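You operate a simulated robot arm through the tools that you are given. There is no shell and no other tool. Be economical: measure what you need, move in short steps, check, and stop when the job is done.

The job below is to be done with a simulated robot arm. You get a single attempt, and the scene is never put back.

## Task
Fetch the cotton rolls and set it on the worktop beside the steriliser. Then put the tray on the top of the mixing bench away on the top of the store bench. Then press the plunger of pod one two times. Then press the plunger of pod two two times. Then put the paper bib carton on the top of the fitting table. Then open the sliding door, take the carton on the top of the service trolley and put it away on the inside of the wall cupboard and shut the door again. Then take the drying pack on the top deck of the trolley and put it away on the wall end of the hall desk. Then open the film bin lid. Do these in the order given. Set down upright: paper bib carton, carton.

It is judged by the outcome, as a careful person would: the job done as asked, and still so three seconds after it is handed in. It fails if anything else is knocked over, pushed out of place, dropped, spilled or broken. A push-on lid holds only when it is set on centred and level and pressed home; a screw cap is set on level and turned clockwise until tight.

## Robot
A 7-joint arm with a two-finger parallel gripper on a trunk, on a base that drives. Base frame: it is fixed to the floor where the robot stands at the start and does not move with it; the origin is under the middle of the robot, x ahead of it, y to its left, z up; the surface under the hand at the start is at about z = 900. Units: mm, degrees, N and s.
With the tool pointing down near the work surface it reaches from about 400 to 760 mm from the robot's upright axis, wherever it stands. Its first joint turns from -143.0 to 143.0 degrees. Places, roughly: carton [-1750, -5750, 750]; cotton rolls (4x3x3 cm) [900, 0, 900]; drying pack [250, -5750, 1000]; film bin lid [-3600, -2700, 400]; inside of the wall cupboard (33x23 cm) [1860, -6380, 1620]; paper bib carton [-1250, -3250, 1000]; plunger of pod one [2000, -800, 900]; plunger of pod two [2100, -900, 900]; sliding door [1900, -6200, 1800]; top of the fitting table [0, -3700, 800]; top of the store bench [1700, -6200, 900]; tray (20x15x5 cm) [1000, 300, 900]; wall end of the hall desk (12x12 cm) [-2780, -4540, 760]; worktop beside the steriliser (17x26 cm) [1000, -2760, 860]. Payload 3 kg.
The tool frame sits at the grasp point between the pads (the TCP): z along the fingers, y along the line on which they close. The tips reach 30 mm beyond it. The gripper opens to 110 mm. The fingers are 20 mm wide and 10 mm thick; the gripper's body (48 by 112 mm) begins 55 mm behind the TCP.
Orientation is told as [roll, pitch, yaw] about the base's x, y, z axes, in that order, counted from this pose: with the fingers straight down and closing along the base's y, the tool's x points along the base's -x, its y along +y and its z along -z.

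## Interface
- The arm moves only by the tool send_rows. Its argument "steps" is a list that holds one entry, the list of rows, each a list of 7 numbers: the shift along the base's x, y, z in mm, then the turn, a rotation vector about the base's x, y, z in degrees, then the closure, from 0 (fully open) to 1 (shut). In form: [[[dx, dy, dz, ax, ay, az, jaw], ...]]. A call has 1 to 8 rows; each row shifts and turns the commanded pose from where the row before left it. Each row takes 0.2 s and may step no farther than 50 mm and 8.6 degrees from the row before; otherwise, or with a gripper value out of range, the whole call is refused. A pose out of reach is approached as far as the arm can. The call stops where the force on the tool passes 40 N (or 10 N more than at its start, if that is more) or the arm is blocked; 0.2 s more then pass. Each finger travels about 108 mm/s and halts on what it meets, pressing with about 44 N; the grip force reading is that of the motor and also rises with nothing between the fingers. The clock runs only during rows and for 0.2 s after the last one: add rows that do not move to give the fingers time. The reply holds the time, the measured pose of the TCP, the force on the tool along the base axes, the opening and the grip force, in the units named above and with some noise, with the torque about the TCP (base axes, N m) and any sound that the robot's microphone picked up.
- Cameras (640 x 400 px; columns grow to the right, rows downward): "scene" is now at [167.5, 18.6, 1641.5]; the picture's right is [0.20, -0.98, -0.00], its down [-0.62, -0.13, -0.78] and it looks along [0.76, 0.16, -0.63] (base axes); focal length 267 px, centre (320, 200). "wrist" rides on the gripper at [72, 17, -103] in the tool frame; the picture's right is [-0.23, 0.97, 0.00], its down [-0.76, -0.18, -0.62] and it looks along [-0.61, -0.14, 0.78] (tool axes); focal length 222 px, centre (320, 200). There is no depth. A picture from a camera that has moved, and an enlarged one, comes with that camera's place and axes in the base frame and with its lens. The place of the scene camera against the robot may be out by one fixed shift of up to 18 mm in any direction.
- capture(camera): a new picture of that camera. The clock stands still meanwhile.
- slide_trunk(by): slides the trunk up (or, below 0, down) by that many mm; the arm and the scene camera ride with it, the base frame stays. It gives what a move gives, with no picture.
- base_move(legs): drives the robot by 1 to 6 legs, each [ahead, left, turn to the left] in mm, mm and degrees, along the robot's own axes; the way and the turn of a leg run together, so that a leg with both is an arc; at most 1500 mm and 180 degrees a leg. The arm and the cameras ride along, it lands a little off, and it stops where it bumps. It gives what a move gives.
- turn_head(pan, tilt): turns the head with the scene camera to pan (to the left, within 86 degrees either way) and tilt (down, from -29 to 69), counted from straight ahead of the robot. It gives what a move gives.
- zoom(camera, box): a new picture of the part [left, top, right, bottom] of that camera's present view, enlarged. The clock stands still meanwhile.
- hand_in(): hands the job in; it is judged then, once.

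Go step by step. Nothing tells you exact positions but the pictures and the camera data: compare them with the known pose of the tool, close in by small moves and look again before you grip or let go. The budget is 217 turns and 202 pictures, counting those below and the enlarged ones. Unless the task says otherwise, let go and move clear before handing in.

The tools are called after "Request:" as name(argument=value, ...) on one line, values as JSON. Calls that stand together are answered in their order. send_rows: Moves the arm, as the interface text tells. Its arguments: {"type":"object","properties":{"steps":{"type":"array","items":{"type":"array","items":{"type":"array","items":{"type":"number"}}}}},"required":["steps"]} The other tools are called the same way: slide_trunk (by) slides the trunk up or down; base_move (legs) drives the base; turn_head (pan, tilt) turns the head that bears the scene camera; capture (camera) takes a picture; zoom (camera, box) takes an enlarged picture of a part of a camera's view; hand_in () hands the job in.

At the start:

```text
t: 0.0
tool_pos: [596.1, 216.9, 1225.7]
tcp_rot: [0.0, 0.0, 0.2]
wrist_force: [0.0, 0.5, 0.5]
moment: [0.01, -0.02, 0.01]
width: 110.0
grasp_force: 0.0
trunk travel left (down, up): [-760.0, 130.0]
robot x, y, heading: [-0.2, -0.1, 0.1]
head pan, tilt: [11.5, 38.9]
```

scene: 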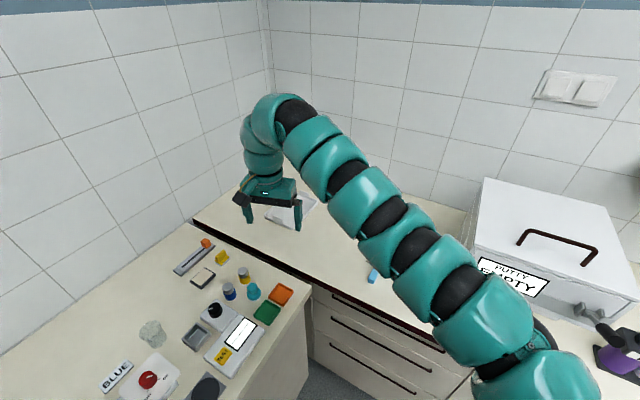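
wrist: 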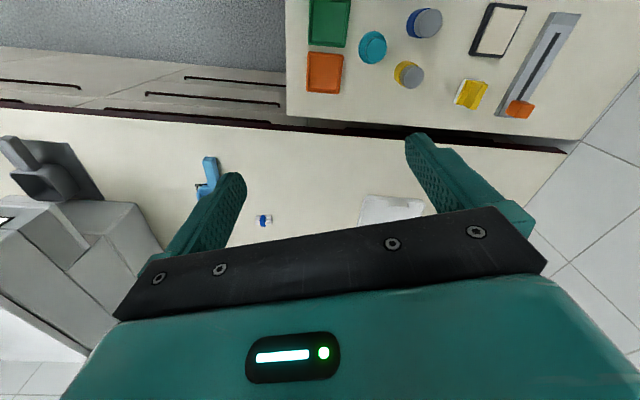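

I'll take the small blue-and-white item near [882, 1] to be the cotton rolls and the white box near [900, 318] to be the tray. First I'll look closer at both and around the room.

Request:
zoom(camera="wrist", box=[180, 130, 440, 290])

Request:
turn_head(pan=-30, tilt=45)

Request:
capture(camera="scene")

```text
2.46 times, centred on (310, 210) of wrist
camera zoom: at [522.2, 234.0, 1329.2], right [0.23, 0.97, 0.0], down [0.76, -0.18, 0.62], along [0.61, -0.14, -0.78], focal length 547 px, centre (345, 175)
```

zoom: 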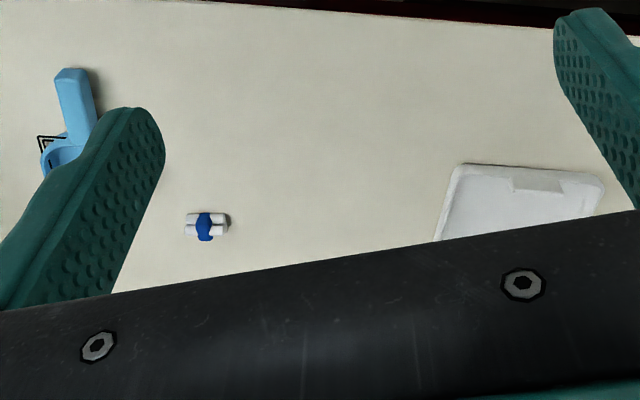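

```text
t: 1.1
tool_pos: [595.0, 216.7, 1225.7]
tcp_rot: [0.1, 0.1, 0.1]
wrist_force: [-0.3, 0.2, 0.2]
moment: [0.01, 0.0, 0.01]
width: 109.9
grasp_force: 0.0
trunk travel left (down, up): [-760.0, 130.0]
robot x, y, heading: [-1.8, -0.0, 0.0]
head pan, tilt: [-30.0, 45.0]
```

```text
198 pictures are left
camera scene: at [154.0, -39.1, 1632.7], right [-0.5, -0.87, 0.0], down [-0.61, 0.35, -0.71], along [0.61, -0.35, -0.71], focal length 267 px, centre (320, 200)
```

scene: 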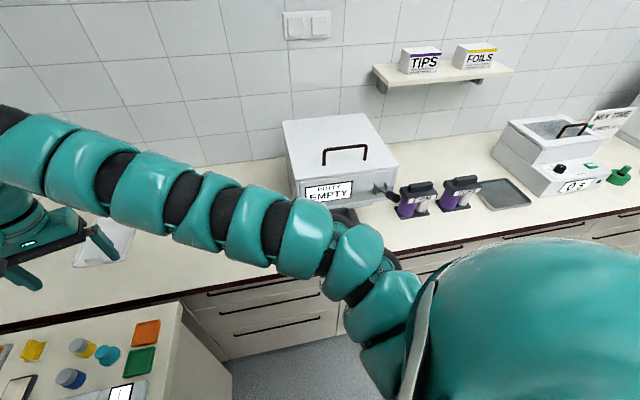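

The mixing bench runs slanted about 20° to my axes. I'll look around to get the room layout.

Request:
turn_head(pan=-80, tilt=20)

Request:
capture(camera="scene")

Request:
turn_head(pan=70, tilt=30)

Request:
capture(camera="scene")

Request:
turn_head(pan=-20, tilt=69)

Request:
capture(camera="scene")

```text
t: 2.3
tool_pos: [594.4, 216.5, 1226.2]
tcp_rot: [-0.1, 0.1, 0.0]
wrist_force: [0.3, 0.5, 0.0]
moment: [-0.02, 0.03, 0.0]
width: 110.0
grasp_force: 0.0
trunk travel left (down, up): [-760.0, 130.0]
robot x, y, heading: [-0.3, 2.5, 0.2]
head pan, tilt: [-80.0, 20.0]
```

```text
197 pictures are left
camera scene: at [99.8, -90.2, 1671.3], right [-0.98, -0.17, 0.0], down [-0.06, 0.34, -0.94], along [0.16, -0.93, -0.34], focal length 267 px, centre (320, 200)
```

scene: 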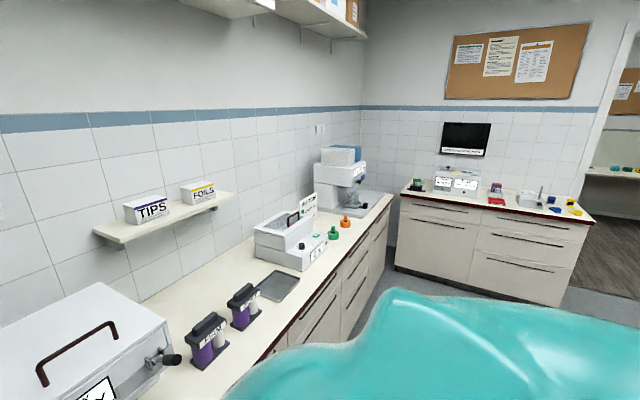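

```text
t: 4.6
tool_pos: [594.8, 217.2, 1226.2]
tcp_rot: [0.0, 0.0, 0.1]
wrist_force: [0.0, -0.2, 0.1]
moment: [-0.01, 0.02, 0.0]
width: 109.9
grasp_force: 0.1
trunk travel left (down, up): [-760.0, 130.0]
robot x, y, heading: [-0.2, 1.5, -0.0]
head pan, tilt: [70.0, 30.0]
```

```text
196 pictures are left
camera scene: at [114.5, 86.4, 1655.3], right [0.94, -0.34, 0.0], down [-0.17, -0.47, -0.87], along [0.3, 0.81, -0.5], focal length 267 px, centre (320, 200)
```

scene: 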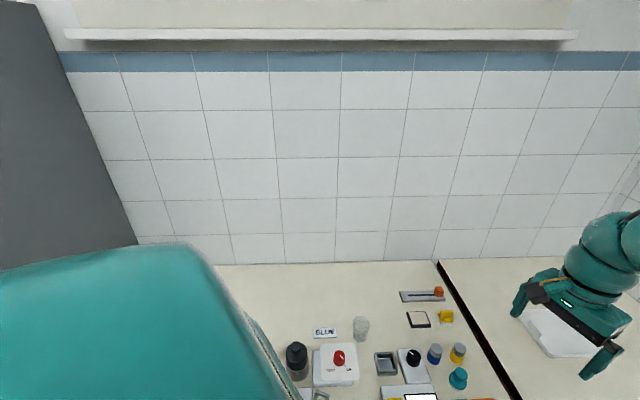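

```text
t: 6.3
tool_pos: [595.4, 217.5, 1225.8]
tcp_rot: [0.1, 0.0, 0.0]
wrist_force: [0.1, -0.4, -0.3]
moment: [0.0, -0.04, -0.01]
width: 109.8
grasp_force: 0.1
trunk travel left (down, up): [-760.0, 130.0]
robot x, y, heading: [-1.2, -1.0, -0.3]
head pan, tilt: [-20.0, 68.8]
```

```text
195 pictures are left
camera scene: at [136.1, -17.6, 1603.8], right [-0.34, -0.94, 0.0], down [-0.88, 0.32, -0.36], along [0.34, -0.12, -0.93], focal length 267 px, centre (320, 200)
```

scene: 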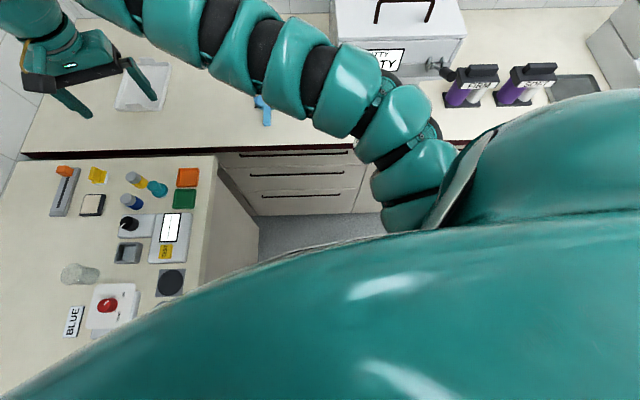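

I need to read the labels on the purple units and on the far bench.

Request:
zoom(camera="scene", box=[420, 40, 600, 130])

Request:
turn_head(pan=-86, tilt=20)

Request:
zoom(camera="scene", box=[180, 130, 400, 270])

Request:
zoom(camera="scene", box=[340, 80, 640, 270])

```text
3.56 times, centred on (510, 85) of scene
camera zoom: at [136.1, -17.6, 1603.8], right [-0.34, -0.94, 0.0], down [-0.88, 0.32, -0.36], along [0.34, -0.12, -0.93], focal length 951 px, centre (-356, 609)
```

zoom: 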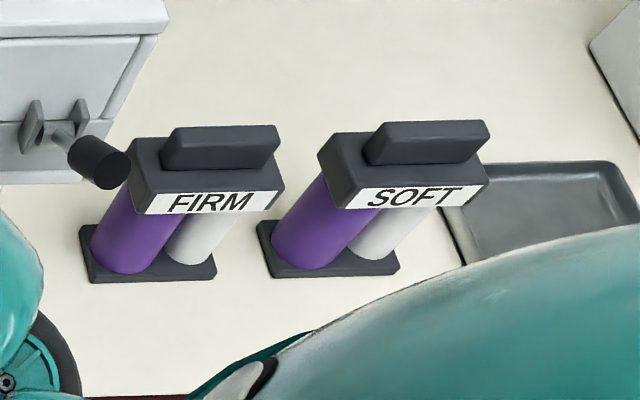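

```text
t: 7.6
tool_pos: [594.5, 217.8, 1225.3]
tcp_rot: [-0.1, 0.0, -0.1]
wrist_force: [0.7, -0.9, 0.2]
moment: [-0.05, 0.0, 0.01]
width: 109.8
grasp_force: 0.0
trunk travel left (down, up): [-760.0, 130.0]
robot x, y, heading: [-1.9, 2.4, -0.2]
head pan, tilt: [-85.9, 20.0]
```

```text
2.86 times, centred on (290, 200) of scene
camera zoom: at [90.2, -91.4, 1671.3], right [-1.0, -0.07, 0.0], down [-0.02, 0.34, -0.94], along [0.07, -0.94, -0.34], focal length 764 px, centre (406, 200)
```

zoom: 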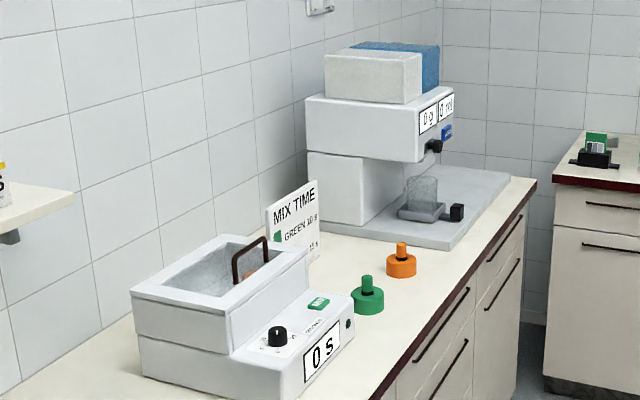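

```text
2.11 times, centred on (490, 175) of scene
camera zoom: at [90.2, -91.4, 1671.3], right [-1.0, -0.07, 0.0], down [-0.02, 0.34, -0.94], along [0.07, -0.94, -0.34], focal length 563 px, centre (-38, 253)
```

zoom: 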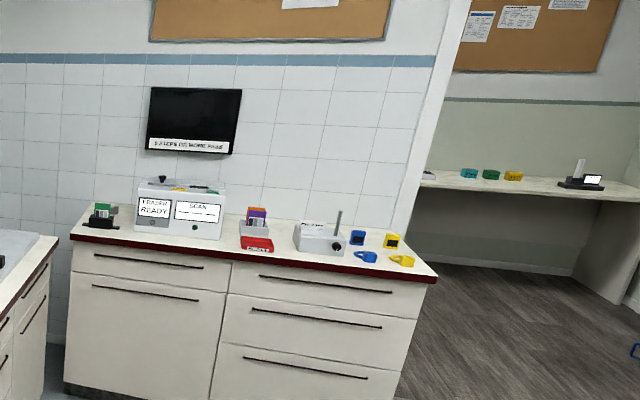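

The room is set at −20° to my axes and the pods seem to be elsewhere, so I'll find them later. Now I'll square up to the mixing bench and move closer to the cotton rolls.

Request:
base_move(legs=[[0, 0, -20], [220, 0, 0]])

Request:
turn_head(pan=20, tilt=45)

Request:
capture(camera="wrist")

Request:
capture(camera="scene")

```text
t: 10.5
tool_pos: [848.0, -83.3, 1226.3]
tcp_rot: [-0.1, 0.1, -20.4]
wrist_force: [-0.3, -0.1, 0.1]
moment: [0.01, 0.01, 0.04]
width: 110.2
grasp_force: 0.1
trunk travel left (down, up): [-760.0, 130.0]
robot x, y, heading: [215.3, -76.5, -20.4]
head pan, tilt: [-85.9, 20.0]
```

```text
t: 12.3
tool_pos: [848.3, -82.9, 1225.3]
tcp_rot: [0.0, 0.0, -20.4]
wrist_force: [0.4, -0.6, -0.3]
moment: [-0.01, 0.01, -0.01]
width: 109.9
grasp_force: 0.0
trunk travel left (down, up): [-760.0, 130.0]
robot x, y, heading: [211.3, -82.9, -20.3]
head pan, tilt: [20.0, 45.0]
```

```text
191 pictures are left
camera wrist: at [784.9, -42.3, 1329.1], right [0.55, 0.83, 0.0], down [0.65, -0.43, 0.62], along [0.52, -0.34, -0.78], focal length 222 px, centre (320, 200)
```

wrist: 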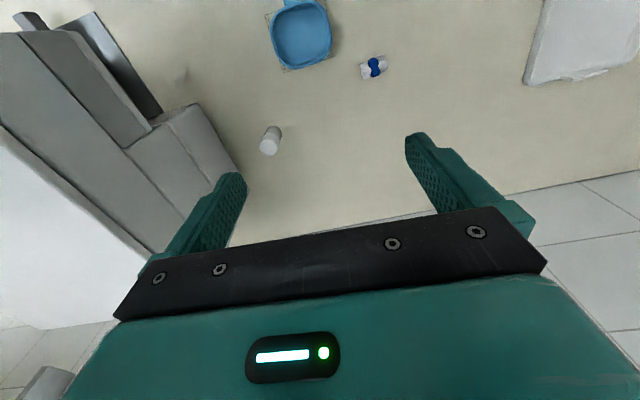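

```text
190 pictures are left
camera scene: at [373.6, -107.0, 1632.7], right [-0.01, -1.0, 0.0], down [-0.71, 0.0, -0.71], along [0.71, 0.0, -0.71], focal length 267 px, centre (320, 200)
```

scene: 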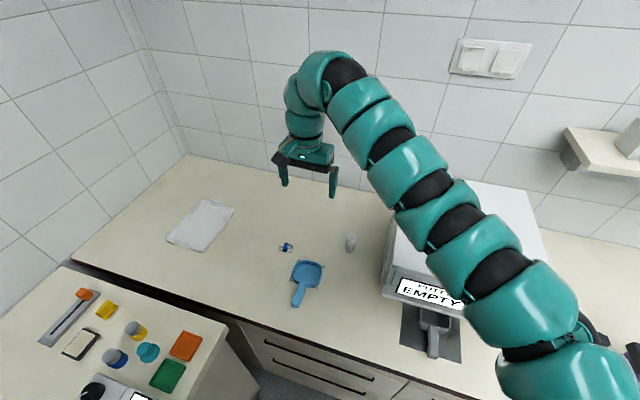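

Both views put the cotton rolls at about [880, 1] and the tray at about [982, 304]. I'll zoom to get the rolls' axis.

Request:
zoom(camera="wrist", box=[340, 43, 420, 93])

Request:
send_rows(steps=[[[0, 20, -45, 0, 0, 0, 0.0], [0, 20, -45, 0, 0, 0, 0.0], [0, 15, -45, 0, 0, 0, 0.2], [0, 15, -45, 0, 0, 0, 0.2]]])

Request:
capture(camera="wrist")

```text
8.00 times, centred on (380, 68) of wrist
camera zoom: at [784.9, -42.3, 1329.1], right [0.55, 0.83, 0.0], down [0.65, -0.43, 0.62], along [0.52, -0.34, -0.78], focal length 1777 px, centre (-160, 1256)
```

zoom: 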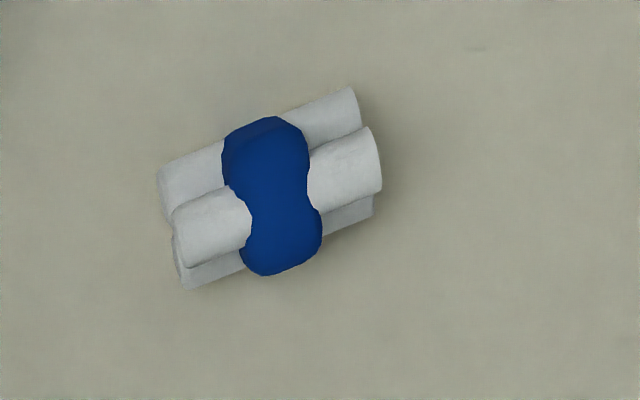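

```text
t: 13.3
tool_pos: [849.6, -13.5, 1046.3]
tcp_rot: [0.0, 0.0, -20.4]
wrist_force: [0.2, 0.0, 0.1]
moment: [-0.02, -0.02, -0.01]
width: 88.4
grasp_force: 0.1
trunk travel left (down, up): [-760.0, 130.0]
robot x, y, heading: [212.1, -79.9, -20.3]
head pan, tilt: [20.0, 45.0]
```

```text
188 pictures are left
camera wrist: at [787.0, 26.7, 1149.2], right [0.55, 0.83, 0.0], down [0.65, -0.43, 0.62], along [0.52, -0.34, -0.78], focal length 222 px, centre (320, 200)
```

wrist: 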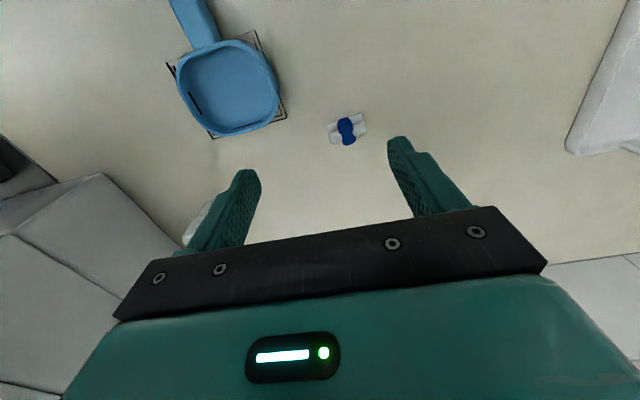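

The rolls lie along the bench direction, which is also my closing direction. I'll move above them and go down for an end grip, then check.

Request:
send_rows(steps=[[[28, 16, -30, 0, 0, 0, 0.3], [0, 0, -40, 0, 0, 0, 0.3], [0, 0, 0, 0, 0, 0, 0.3]]])

Request:
capture(camera="wrist")

Request:
capture(camera="scene")

```text
t: 14.1
tool_pos: [875.7, 4.7, 977.7]
tcp_rot: [-0.1, 0.0, -20.2]
wrist_force: [-0.2, -0.2, -0.3]
moment: [-0.03, 0.01, -0.02]
width: 77.0
grasp_force: 0.1
trunk travel left (down, up): [-760.0, 130.0]
robot x, y, heading: [213.7, -80.7, -20.3]
head pan, tilt: [20.0, 45.0]
```

```text
187 pictures are left
camera wrist: at [814.1, 45.1, 1080.8], right [0.55, 0.83, 0.0], down [0.65, -0.43, 0.62], along [0.52, -0.34, -0.78], focal length 222 px, centre (320, 200)
```

wrist: 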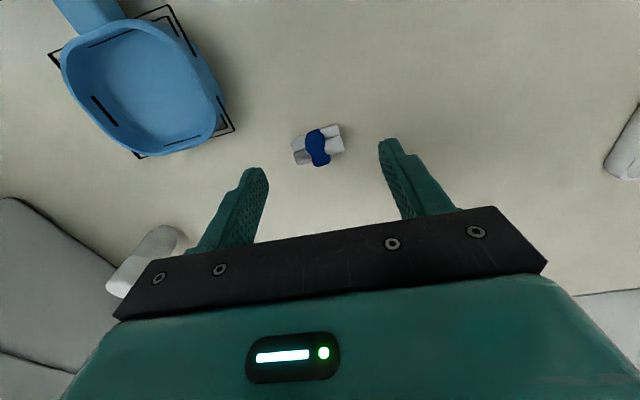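

```text
186 pictures are left
camera scene: at [373.9, -105.8, 1632.7], right [-0.01, -1.0, 0.0], down [-0.71, 0.0, -0.71], along [0.71, 0.0, -0.71], focal length 267 px, centre (320, 200)
```

scene: 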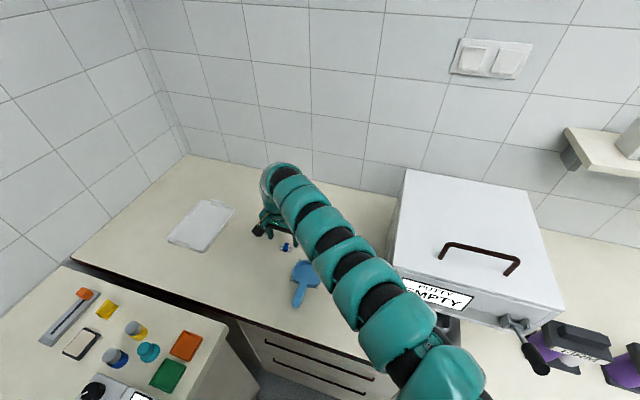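

The rolls are at [878, 2], right under the hand. I'll go down and grip.

Request:
send_rows(steps=[[[2, -3, -25, 0, 0, 0, 0.3], [0, 0, -19, 0, 0, 0, 0.3], [0, 0, 0, 0, 0, 0, 0.8], [0, 0, 0, 0, 0, 0, 0.8], [0, 0, 0, 0, 0, 0, 0.8], [0, 0, 0, 0, 0, 0, 0.8]]])

Request:
capture(camera="wrist")

```text
t: 15.5
tool_pos: [875.5, -3.3, 933.1]
tcp_rot: [0.1, 0.0, -20.5]
wrist_force: [-0.3, -1.1, 0.7]
moment: [-0.05, -0.02, 0.0]
width: 36.8
grasp_force: 44.3
trunk travel left (down, up): [-760.0, 130.0]
robot x, y, heading: [215.0, -78.3, -20.1]
head pan, tilt: [20.0, 45.0]
```

```text
185 pictures are left
camera wrist: at [813.6, 38.6, 1036.1], right [0.55, 0.83, 0.0], down [0.65, -0.43, 0.62], along [0.52, -0.34, -0.78], focal length 222 px, centre (320, 200)
```

wrist: 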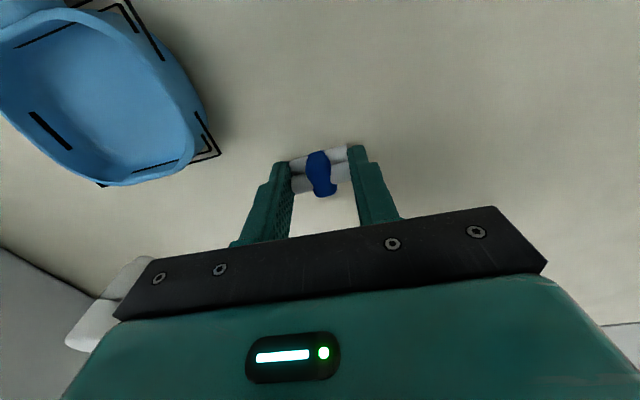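

Gripped at 37 mm opening. I'll lift and draw the hand in toward the robot.

Request:
send_rows(steps=[[[0, 0, 50, 0, 0, 0, 0.8], [0, 0, 50, 0, 0, 0, 0.8], [0, 0, 50, 0, 0, 0, 0.8], [0, 0, 50, 0, 0, 0, 0.8], [-20, 0, 45, 0, 0, 0, 0.8], [-40, -10, 10, 0, 0, 0, 0.8], [-40, -10, 0, 0, 0, 0, 0.8], [-40, -10, 0, 0, 0, 0, 0.8]]])

Request:
base_move(legs=[[-350, 0, 0], [0, 0, -90]])

Request:
turn_head(pan=0, tilt=15)

Request:
capture(camera="scene")

Request:
turn_head(pan=-70, tilt=15)

Request:
capture(camera="scene")

```text
t: 17.3
tool_pos: [777.3, -18.2, 1184.3]
tcp_rot: [0.0, 0.1, -20.4]
wrist_force: [-0.6, 0.6, 0.4]
moment: [-0.02, 0.03, -0.02]
width: 37.0
grasp_force: 43.6
out of reach, approached as far as the arm can: row 8
trunk travel left (down, up): [-760.0, 130.0]
robot x, y, heading: [214.0, -79.1, -20.4]
head pan, tilt: [20.0, 45.0]
```

```text
t: 23.3
tool_pos: [-41.9, -517.1, 1184.5]
tcp_rot: [-0.1, -0.1, -108.5]
wrist_force: [1.2, 0.1, -0.4]
moment: [-0.03, 0.01, 0.01]
width: 37.3
grasp_force: 43.8
trunk travel left (down, up): [-760.0, 130.0]
robot x, y, heading: [-121.9, 43.4, -108.6]
head pan, tilt: [20.0, 45.0]
```

```text
t: 24.3
tool_pos: [-41.2, -518.4, 1185.2]
tcp_rot: [0.1, 0.1, -108.6]
wrist_force: [-0.3, -0.6, 0.4]
moment: [-0.01, 0.02, 0.01]
width: 37.5
grasp_force: 43.7
trunk travel left (down, up): [-760.0, 130.0]
robot x, y, heading: [-116.0, 42.1, -108.9]
head pan, tilt: [0.0, 15.0]
```

```text
184 pictures are left
camera scene: at [-171.0, -119.3, 1679.4], right [-0.95, 0.32, 0.0], down [0.08, 0.25, -0.97], along [-0.31, -0.92, -0.26], focal length 267 px, centre (320, 200)
```

scene: 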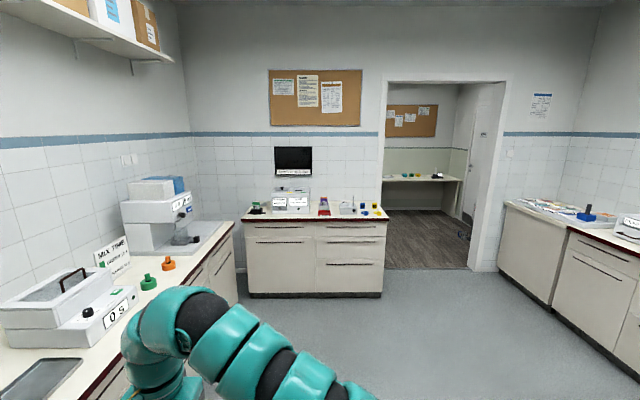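

```text
t: 25.7
tool_pos: [-41.7, -517.3, 1185.5]
tcp_rot: [0.0, -0.1, -108.6]
wrist_force: [-0.8, -0.2, 0.7]
moment: [-0.02, -0.02, -0.02]
width: 37.3
grasp_force: 44.4
trunk travel left (down, up): [-760.0, 130.0]
robot x, y, heading: [-118.5, 44.8, -108.7]
head pan, tilt: [-70.0, 15.0]
```

```text
183 pictures are left
camera scene: at [-234.7, -33.1, 1679.5], right [-0.03, 1.0, 0.0], down [0.26, 0.01, -0.97], along [-0.97, -0.02, -0.26], focal length 267 px, centre (320, 200)
```

scene: 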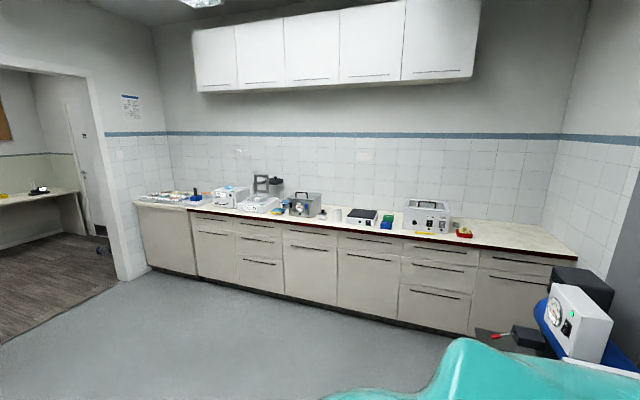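

The doorway to the hall is around [-2370, -2510]. I'll drive up to it and look through.

Request:
base_move(legs=[[1271, -650, 0], [1271, -650, -1]])

Request:
turn_head(pan=0, tilt=20)

Request:
capture(camera="scene")

```text
t: 39.2
tool_pos: [-2008.2, -2505.0, 1184.7]
tcp_rot: [0.0, 0.0, -108.4]
wrist_force: [-0.2, -0.3, -0.2]
moment: [0.0, 0.01, 0.04]
width: 37.6
grasp_force: 44.0
trunk travel left (down, up): [-760.0, 130.0]
robot x, y, heading: [-2087.8, -1945.7, -108.7]
head pan, tilt: [-70.0, 15.0]
```

```text
t: 40.6
tool_pos: [-2008.1, -2503.3, 1184.6]
tcp_rot: [0.0, -0.1, -108.4]
wrist_force: [-0.7, 0.4, -0.3]
moment: [0.01, 0.02, 0.0]
width: 37.8
grasp_force: 43.9
trunk travel left (down, up): [-760.0, 130.0]
robot x, y, heading: [-2090.8, -1940.8, -108.1]
head pan, tilt: [0.0, 20.0]
```

```text
182 pictures are left
camera scene: at [-2139.8, -2105.8, 1671.3], right [-0.95, 0.32, 0.0], down [0.11, 0.32, -0.94], along [-0.3, -0.89, -0.34], focal length 267 px, centre (320, 200)
```

scene: 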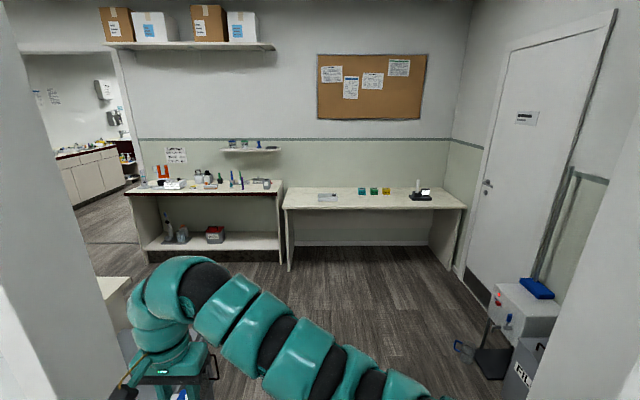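

I'm at the doorway and can see the hall desk, the film bin on the right, and another room ahead to the left. I'll check what stands just beyond the left jamb.

Request:
base_move(legs=[[150, -110, -1.5]])

Request:
turn_head(pan=45, tilt=30)

Request:
capture(camera="scene")

Request:
turn_head(pan=-15, tilt=55)

Request:
capture(camera="scene")

```text
t: 42.2
tool_pos: [-2178.0, -2615.9, 1184.6]
tcp_rot: [0.2, 0.1, -110.2]
wrist_force: [0.1, 0.9, -0.2]
moment: [0.02, -0.07, 0.0]
width: 37.2
grasp_force: 43.8
trunk travel left (down, up): [-760.0, 130.0]
robot x, y, heading: [-2242.0, -2053.1, -110.0]
head pan, tilt: [0.0, 20.0]
```

```text
t: 43.3
tool_pos: [-2177.4, -2614.8, 1184.9]
tcp_rot: [0.1, 0.2, -109.9]
wrist_force: [-0.3, 0.8, 0.2]
moment: [0.01, -0.02, 0.0]
width: 37.4
grasp_force: 44.3
trunk travel left (down, up): [-760.0, 130.0]
robot x, y, heading: [-2243.2, -2052.4, -110.2]
head pan, tilt: [45.0, 30.0]
```

```text
181 pictures are left
camera scene: at [-2227.7, -2207.2, 1655.3], right [-0.91, -0.42, 0.0], down [-0.21, 0.45, -0.87], along [0.37, -0.79, -0.5], focal length 267 px, centre (320, 200)
```

scene: 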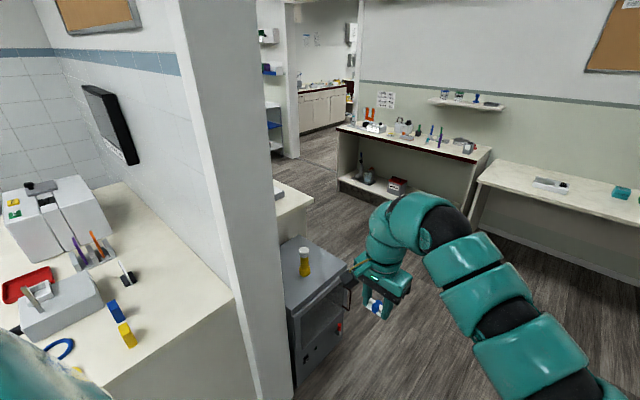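

```text
t: 44.6
tool_pos: [-2178.2, -2615.7, 1185.6]
tcp_rot: [0.0, 0.0, -110.0]
wrist_force: [0.4, -0.2, 0.7]
moment: [0.02, 0.0, 0.0]
width: 37.3
grasp_force: 44.0
trunk travel left (down, up): [-760.0, 130.0]
robot x, y, heading: [-2240.2, -2052.8, -110.1]
head pan, tilt: [-15.0, 55.0]
```

```text
180 pictures are left
camera scene: at [-2307.3, -2184.4, 1619.3], right [-0.82, 0.57, 0.0], down [0.47, 0.67, -0.57], along [-0.33, -0.47, -0.82], focal length 267 px, centre (320, 200)
```

scene: 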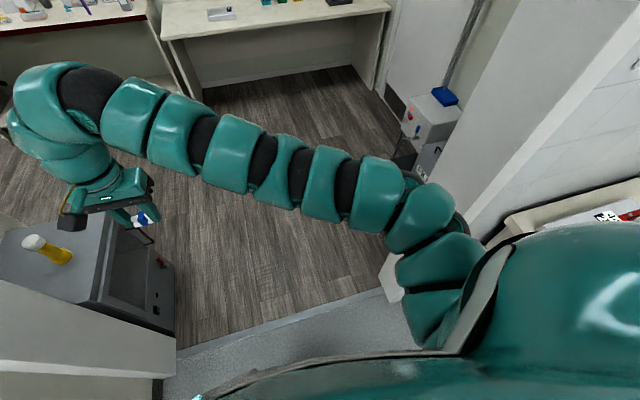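

The way through is clear: a cabinet lies beyond the left jamb and the bin is to the right. I'll drive through and look both ways.

Request:
base_move(legs=[[1100, 0, 0]])

Request:
turn_head(pan=80, tilt=20)

Request:
capture(camera="scene")

Request:
turn_head(pan=35, tilt=20)

Request:
capture(camera="scene")

```text
t: 50.2
tool_pos: [-2538.6, -3630.3, 1184.6]
tcp_rot: [0.1, 0.1, -109.6]
wrist_force: [-0.8, -0.7, -0.8]
moment: [-0.03, -0.01, 0.02]
width: 37.5
grasp_force: 43.9
trunk travel left (down, up): [-760.0, 130.0]
robot x, y, heading: [-2605.9, -3065.0, -109.8]
head pan, tilt: [-15.0, 55.0]
```

```text
t: 51.9
tool_pos: [-2538.7, -3631.7, 1184.0]
tcp_rot: [0.1, -0.1, -109.6]
wrist_force: [0.1, 0.2, 0.8]
moment: [0.03, -0.04, 0.0]
width: 37.6
grasp_force: 44.3
trunk travel left (down, up): [-760.0, 130.0]
robot x, y, heading: [-2603.8, -3066.3, -109.7]
head pan, tilt: [80.0, 20.0]
```

```text
179 pictures are left
camera scene: at [-2550.0, -3188.3, 1671.3], right [-0.49, -0.87, 0.0], down [-0.3, 0.17, -0.94], along [0.82, -0.46, -0.34], focal length 267 px, centre (320, 200)
```

scene: 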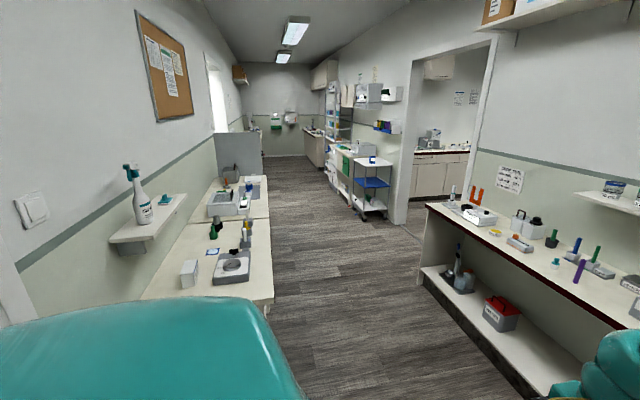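

```text
t: 53.0
tool_pos: [-2539.6, -3632.4, 1184.3]
tcp_rot: [0.0, 0.1, -109.6]
wrist_force: [0.0, 1.0, 0.2]
moment: [-0.05, 0.0, -0.03]
width: 37.5
grasp_force: 44.4
trunk travel left (down, up): [-760.0, 130.0]
robot x, y, heading: [-2606.8, -3062.6, -109.5]
head pan, tilt: [35.0, 20.0]
```

```text
178 pictures are left
camera scene: at [-2606.0, -3232.0, 1671.3], right [-0.96, -0.27, 0.0], down [-0.09, 0.33, -0.94], along [0.25, -0.91, -0.34], focal length 267 px, centre (320, 200)
```

scene: 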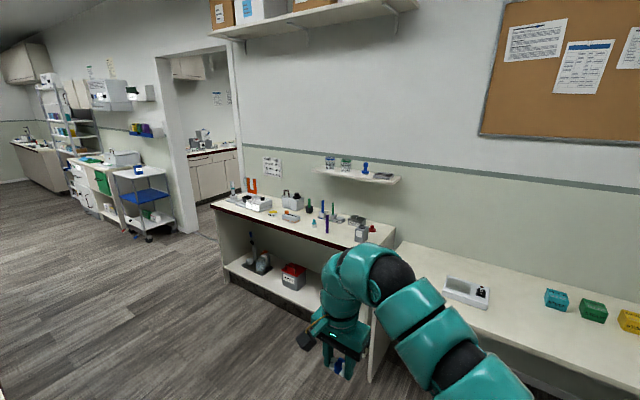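

This is a long hall running along about [0.94, −0.34], with desks at left and right. I'll turn into it and go along its midline.

Request:
base_move(legs=[[250, 0, 0], [0, 0, 89.5], [300, -415, 0], [1300, 0, 0]])

Request:
turn_head(pan=10, tilt=18)

Request:
capture(camera="scene")

Request:
turn_head(pan=80, tilt=25)

Request:
capture(camera="scene")

Request:
turn_head(pan=-60, tilt=20)

Request:
capture(camera="scene")

```text
t: 67.3
tool_pos: [-780.3, -4211.3, 1185.4]
tcp_rot: [0.0, 0.1, -20.8]
wrist_force: [0.7, -0.7, -0.3]
moment: [0.02, 0.0, 0.01]
width: 37.7
grasp_force: 44.2
trunk travel left (down, up): [-760.0, 130.0]
robot x, y, heading: [-1344.7, -4266.3, -20.7]
head pan, tilt: [35.0, 20.0]
```

```text
t: 68.2
tool_pos: [-779.8, -4210.3, 1184.6]
tcp_rot: [-0.1, 0.1, -20.7]
wrist_force: [0.3, -0.3, 0.2]
moment: [-0.01, -0.02, -0.01]
width: 37.8
grasp_force: 43.7
trunk travel left (down, up): [-760.0, 130.0]
robot x, y, heading: [-1345.9, -4266.2, -20.7]
head pan, tilt: [10.0, 18.0]
```

```text
177 pictures are left
camera scene: at [-1175.3, -4311.5, 1674.6], right [-0.18, -0.98, 0.0], down [-0.3, 0.06, -0.95], along [0.93, -0.18, -0.31], focal length 267 px, centre (320, 200)
```

scene: 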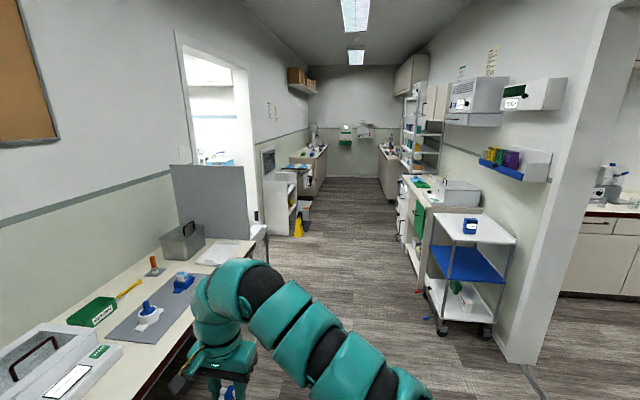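

```text
t: 69.6
tool_pos: [-781.2, -4209.8, 1184.3]
tcp_rot: [0.1, 0.2, -20.8]
wrist_force: [-0.4, 0.1, -1.4]
moment: [0.02, 0.0, 0.01]
width: 37.8
grasp_force: 43.6
trunk travel left (down, up): [-760.0, 130.0]
robot x, y, heading: [-1348.5, -4265.5, -20.7]
head pan, tilt: [80.0, 25.0]
```

```text
176 pictures are left
camera scene: at [-1220.0, -4215.0, 1663.2], right [0.86, -0.51, 0.0], down [-0.22, -0.36, -0.91], along [0.46, 0.78, -0.42], focal length 267 px, centre (320, 200)
```

scene: 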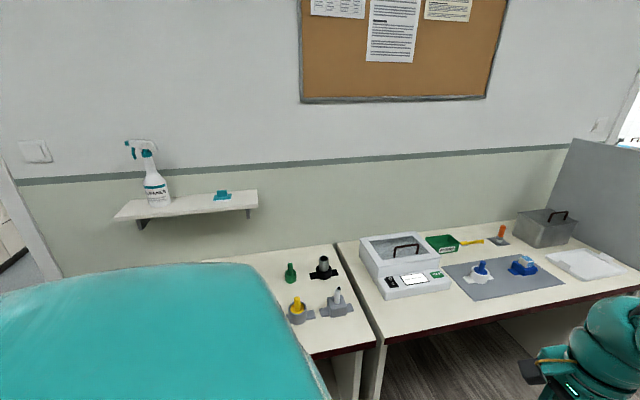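

```text
t: 71.8
tool_pos: [-780.4, -4210.0, 1185.6]
tcp_rot: [0.1, 0.0, -20.7]
wrist_force: [0.6, 0.1, -0.9]
moment: [0.03, 0.01, 0.0]
width: 37.8
grasp_force: 44.3
trunk travel left (down, up): [-760.0, 130.0]
robot x, y, heading: [-1346.6, -4269.7, -20.7]
head pan, tilt: [-60.0, 20.0]
```

```text
175 pictures are left
camera scene: at [-1252.0, -4386.1, 1671.3], right [-0.99, -0.16, 0.0], down [-0.06, 0.34, -0.94], along [0.15, -0.93, -0.34], focal length 267 px, centre (320, 200)
```

scene: 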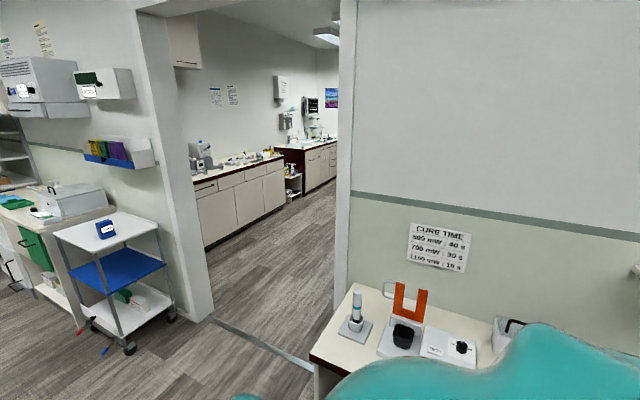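

This matches the given places: fitting table ahead-left, the trolley with the drying pack on the right, and a doorway on the left leading to the steriliser room. I'll drive on to opposite that doorway.

Request:
base_move(legs=[[1180, 70, 0.7], [1180, 60, 0], [0, 0, 90]])

Request:
turn_head(pan=0, tilt=22)

Request:
capture(camera="scene")

```text
t: 87.0
tool_pos: [744.6, -4377.5, 1184.8]
tcp_rot: [0.0, 0.1, 72.5]
wrist_force: [-0.3, -0.4, -0.1]
moment: [-0.01, 0.0, 0.02]
width: 37.6
grasp_force: 43.8
trunk travel left (down, up): [-760.0, 130.0]
robot x, y, heading: [831.8, -4940.2, 72.7]
head pan, tilt: [-60.0, 20.0]
```

```text
t: 88.2
tool_pos: [743.9, -4379.1, 1185.0]
tcp_rot: [0.0, 0.1, 72.7]
wrist_force: [0.2, 0.1, 0.3]
moment: [-0.04, 0.0, -0.01]
width: 37.7
grasp_force: 44.0
trunk travel left (down, up): [-760.0, 130.0]
robot x, y, heading: [836.2, -4936.9, 73.0]
head pan, tilt: [0.0, 22.0]
```

```text
174 pictures are left
camera scene: at [888.5, -4771.3, 1668.1], right [0.95, -0.3, 0.0], down [-0.11, -0.36, -0.93], along [0.28, 0.88, -0.37], focal length 267 px, centre (320, 200)
```

scene: 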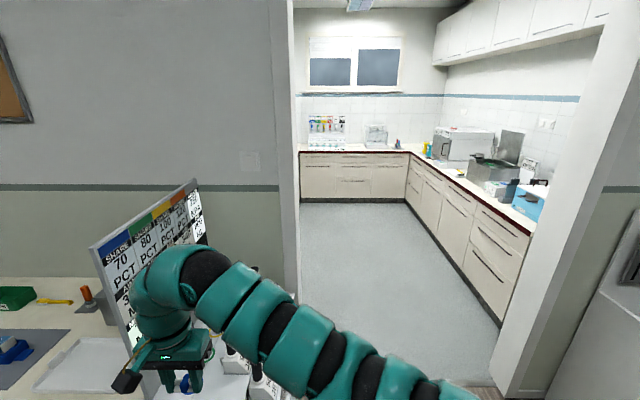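

The doorway is ahead and slightly right. I'll shift right, drive into it and look left for the steriliser.

Request:
base_move(legs=[[0, -450, -3], [1250, 0, 0]])

Request:
turn_head(pan=60, tilt=25)

Request:
capture(camera="scene")

Request:
turn_head(pan=-10, tilt=20)

Request:
capture(camera="scene")

```text
t: 96.8
tool_pos: [1619.8, -3358.0, 1185.5]
tcp_rot: [0.2, 0.1, 69.7]
wrist_force: [0.5, 0.2, -0.4]
moment: [-0.04, -0.01, 0.01]
width: 37.9
grasp_force: 43.9
trunk travel left (down, up): [-760.0, 130.0]
robot x, y, heading: [1683.3, -3923.7, 69.5]
head pan, tilt: [0.0, 22.0]
```

```text
t: 98.1
tool_pos: [1620.5, -3358.1, 1183.7]
tcp_rot: [0.2, 0.1, 69.7]
wrist_force: [-0.3, -0.4, -0.7]
moment: [-0.03, -0.01, -0.02]
width: 37.7
grasp_force: 43.6
trunk travel left (down, up): [-760.0, 130.0]
robot x, y, heading: [1681.0, -3919.2, 69.7]
head pan, tilt: [60.0, 25.0]
```

```text
173 pictures are left
camera scene: at [1654.0, -3774.4, 1663.2], right [0.77, 0.64, 0.0], down [0.27, -0.33, -0.91], along [-0.58, 0.7, -0.42], focal length 267 px, centre (320, 200)
```

scene: 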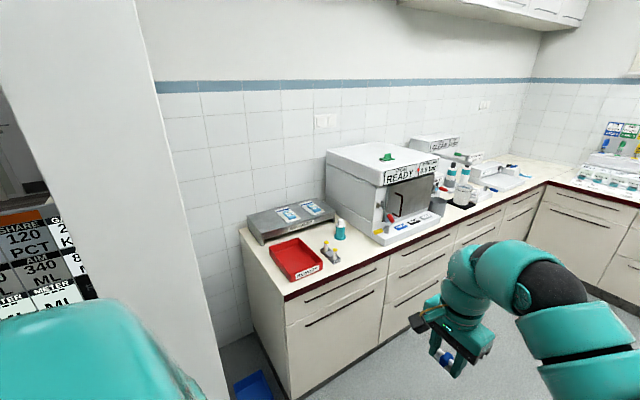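

```text
t: 99.5
tool_pos: [1619.9, -3357.9, 1185.3]
tcp_rot: [0.1, 0.2, 69.7]
wrist_force: [0.5, 0.2, 0.1]
moment: [-0.02, 0.0, 0.0]
width: 37.7
grasp_force: 44.3
trunk travel left (down, up): [-760.0, 130.0]
robot x, y, heading: [1681.3, -3920.2, 69.8]
head pan, tilt: [-10.0, 20.0]
```

```text
172 pictures are left
camera scene: at [1759.7, -3764.9, 1671.3], right [0.86, -0.5, 0.0], down [-0.17, -0.3, -0.94], along [0.47, 0.81, -0.34], focal length 267 px, centre (320, 200)
```

scene: 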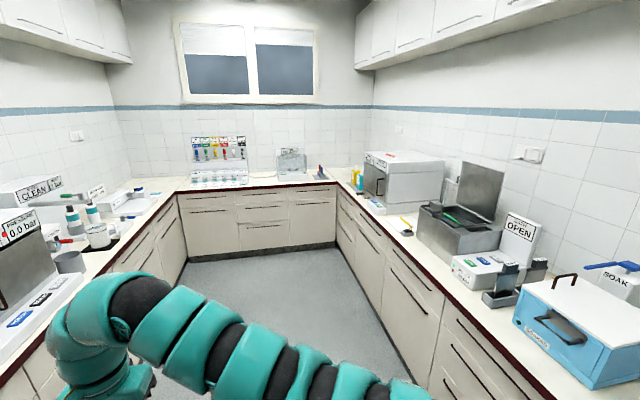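

The steriliser ("READY") stands on the left bench, and the free worktop is just left of it. I'll zoom there.

Request:
turn_head(pan=60, tilt=30)

Request:
zoom(camera="scene", box=[240, 130, 480, 280])

```text
t: 100.9
tool_pos: [1619.0, -3357.8, 1185.2]
tcp_rot: [0.1, 0.1, 69.7]
wrist_force: [-0.2, 0.3, 0.1]
moment: [0.0, 0.01, -0.02]
width: 37.7
grasp_force: 44.3
trunk travel left (down, up): [-760.0, 130.0]
robot x, y, heading: [1681.8, -3922.2, 69.7]
head pan, tilt: [60.0, 30.0]
```

```text
2.67 times, centred on (360, 205) of scene
camera zoom: at [1655.1, -3775.8, 1655.3], right [0.77, 0.64, 0.0], down [0.32, -0.38, -0.87], along [-0.55, 0.67, -0.5], focal length 713 px, centre (213, 187)
```

zoom: 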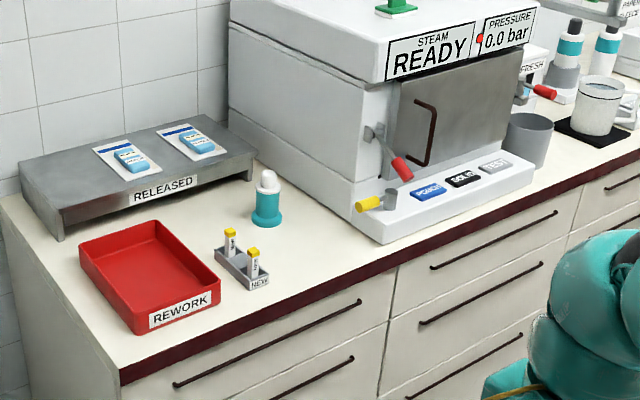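

The free spot is about [1050, −2770], between the bottle, the vial rack and the steriliser. I'll drive in front of that bench facing it, keeping the hand clear of the steriliser.

Request:
base_move(legs=[[600, 0, 0.3], [0, 0, 90], [400, -214, 0]])

Request:
turn_head(pan=0, tilt=45)

Request:
capture(camera="scene")

Request:
capture(camera="wrist")

```text
t: 110.5
tool_pos: [1022.9, -3065.2, 1184.4]
tcp_rot: [0.1, 0.1, 159.1]
wrist_force: [-0.7, 0.5, 0.0]
moment: [0.0, -0.03, 0.0]
width: 37.4
grasp_force: 44.3
trunk travel left (down, up): [-760.0, 130.0]
robot x, y, heading: [1589.2, -3008.5, 159.2]
head pan, tilt: [60.0, 30.0]
```

```text
t: 111.8
tool_pos: [1023.0, -3066.0, 1184.3]
tcp_rot: [0.2, 0.0, 159.1]
wrist_force: [0.0, -0.1, 0.0]
moment: [0.01, 0.0, 0.02]
width: 37.8
grasp_force: 43.7
trunk travel left (down, up): [-760.0, 130.0]
robot x, y, heading: [1587.1, -3008.2, 159.0]
head pan, tilt: [0.0, 45.0]
```

```text
170 pictures are left
camera scene: at [1440.1, -2950.9, 1632.7], right [0.36, 0.93, 0.0], down [0.66, -0.25, -0.71], along [-0.66, 0.25, -0.71], focal length 267 px, centre (320, 200)
```

scene: 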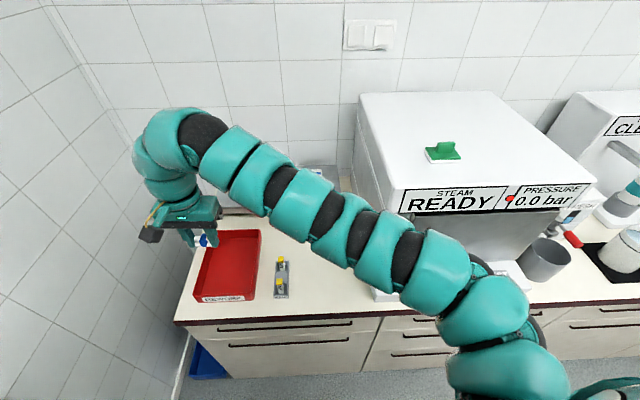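

```text
169 pictures are left
camera wrist: at [1084.4, -3107.5, 1288.1], right [-0.56, -0.83, 0.0], down [-0.65, 0.44, 0.62], along [-0.52, 0.35, -0.78], focal length 222 px, centre (320, 200)
```

wrist: 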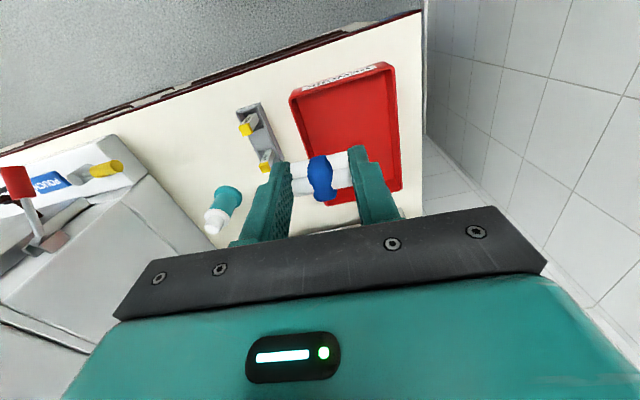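

Bench, bottle, rack and steriliser are located, and the target is [1040, −2790]. I'll move over it, start down, and check.

Request:
send_rows(steps=[[[3, 48, 0, 0, 0, 0, 0.8], [3, 48, 0, 0, 0, 0, 0.8], [3, 48, 0, 0, 0, 0, 0.8], [3, 48, 0, 0, 0, 0, 0.8], [3, 45, 0, 0, 0, 0, 0.8], [2, 39, 0, 0, 0, 0, 0.8], [0, 0, -45, 0, 0, 0, 0.8], [0, 0, -45, 0, 0, 0, 0.8]]])

Request:
capture(camera="wrist")

Request:
capture(camera="scene")

```text
t: 113.6
tool_pos: [1020.7, -3062.4, 1175.9]
tcp_rot: [0.0, 0.2, 158.7]
wrist_force: [-0.4, 0.3, 0.2]
moment: [-0.03, 0.0, -0.01]
width: 37.8
grasp_force: 44.3
out of reach, approached as far as the arm can: row 1, 2, 3, 4, 5, 6, 7, 8
trunk travel left (down, up): [-760.0, 130.0]
robot x, y, heading: [1586.9, -3009.6, 159.0]
head pan, tilt: [0.0, 45.0]
```

```text
168 pictures are left
camera wrist: at [1081.1, -3105.7, 1278.1], right [-0.56, -0.83, 0.0], down [-0.65, 0.44, 0.62], along [-0.51, 0.35, -0.78], focal length 222 px, centre (320, 200)
```

wrist: 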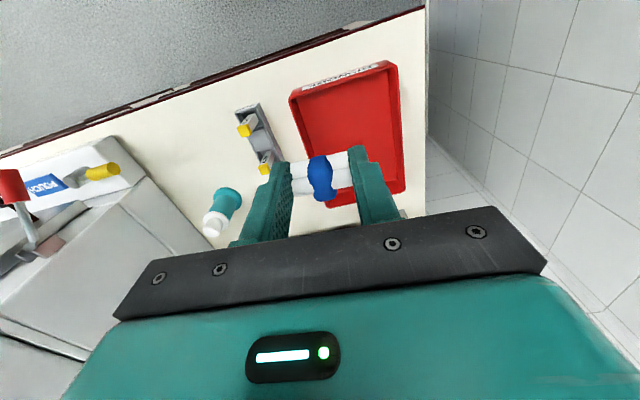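

```text
167 pictures are left
camera scene: at [1440.2, -2950.9, 1632.7], right [0.36, 0.93, 0.0], down [0.66, -0.25, -0.71], along [-0.66, 0.25, -0.71], focal length 267 px, centre (320, 200)
```

scene: 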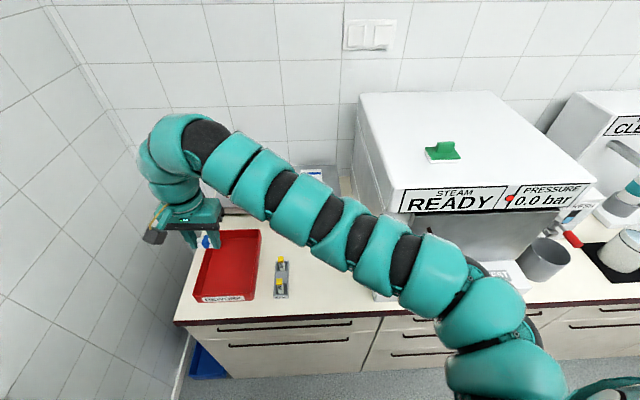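

The arm is at its inner limit at this height. I'll raise the trunk and lower the hand relative to it for more freedom.

Request:
slide_trunk(by=120)

Request:
send_rows(steps=[[[0, 0, -45, 0, 0, 0, 0.8], [0, 0, -45, 0, 0, 0, 0.8], [0, 0, -30, 0, 0, 0, 0.8], [3, 48, 0, 0, 0, 0, 0.8], [3, 48, 0, 0, 0, 0, 0.8], [3, 48, 0, 0, 0, 0, 0.8]]])

```text
t: 115.1
tool_pos: [1021.0, -3062.9, 1294.5]
tcp_rot: [0.1, 0.3, 158.8]
wrist_force: [-0.9, -0.5, -0.7]
moment: [-0.03, 0.02, 0.01]
width: 37.7
grasp_force: 44.0
trunk travel left (down, up): [-880.0, 10.0]
robot x, y, heading: [1583.5, -3007.0, 159.4]
head pan, tilt: [0.0, 45.0]
```

```text
t: 116.5
tool_pos: [1020.7, -3063.5, 1294.9]
tcp_rot: [0.0, 0.3, 158.8]
wrist_force: [0.6, -0.8, 0.0]
moment: [0.0, -0.01, -0.04]
width: 37.7
grasp_force: 43.7
out of reach, approached as far as the arm can: row 1, 2, 3, 4, 5, 6
trunk travel left (down, up): [-880.0, 10.0]
robot x, y, heading: [1584.0, -3006.0, 159.2]
head pan, tilt: [0.0, 45.0]
```

The arm won't go even down from here, so I'll try extending outward first.

Request:
send_rows(steps=[[[-40, 0, 0, 0, 0, 0, 0.8], [-30, 10, -20, 0, 0, 0, 0.8]]])

```text
t: 117.1
tool_pos: [948.8, -3051.8, 1277.1]
tcp_rot: [0.0, 0.4, 158.8]
wrist_force: [0.1, -0.2, 0.2]
moment: [-0.02, -0.01, 0.01]
width: 37.7
grasp_force: 43.8
trunk travel left (down, up): [-880.0, 10.0]
robot x, y, heading: [1585.8, -3010.4, 159.3]
head pan, tilt: [0.0, 45.0]
```

Extending works. Now I'll go down and sideways.

Request:
send_rows(steps=[[[0, 0, -50, 0, 0, 0, 0.8], [0, 20, -40, 0, 0, 0, 0.8], [0, 45, 0, 0, 0, 0, 0.8], [0, 45, 0, 0, 0, 0, 0.8], [0, 45, 0, 0, 0, 0, 0.8], [10, 45, 0, 0, 0, 0, 0.8], [30, 30, 0, 0, 0, 0, 0.8], [30, 30, 0, 0, 0, 0, 0.8]]])

```text
t: 118.9
tool_pos: [952.1, -2886.0, 1184.1]
tcp_rot: [0.0, 0.3, 158.8]
wrist_force: [-0.3, 0.3, 0.0]
moment: [0.0, -0.02, 0.0]
width: 37.8
grasp_force: 44.3
out of reach, approached as far as the arm can: row 6, 7, 8
trunk travel left (down, up): [-880.0, 10.0]
robot x, y, heading: [1586.3, -3008.8, 159.1]
head pan, tilt: [0.0, 45.0]
```

This may be a wrist-turn limit rather than reach, so I'll try letting the tool yaw turn with the arm.

Request:
send_rows(steps=[[[0, 10, 0, 0, 0, -8, 0.8], [0, 20, 0, 0, 0, -8, 0.8], [0, 30, 0, 0, 0, -8, 0.8]]])

```text
t: 119.7
tool_pos: [938.5, -2824.9, 1189.5]
tcp_rot: [0.1, 0.3, 134.6]
wrist_force: [-0.3, 0.9, -0.4]
moment: [-0.06, -0.03, 0.01]
width: 37.6
grasp_force: 44.5
out of reach, approached as far as the arm can: row 2
trunk travel left (down, up): [-880.0, 10.0]
robot x, y, heading: [1591.4, -3011.8, 159.1]
head pan, tilt: [0.0, 45.0]
```

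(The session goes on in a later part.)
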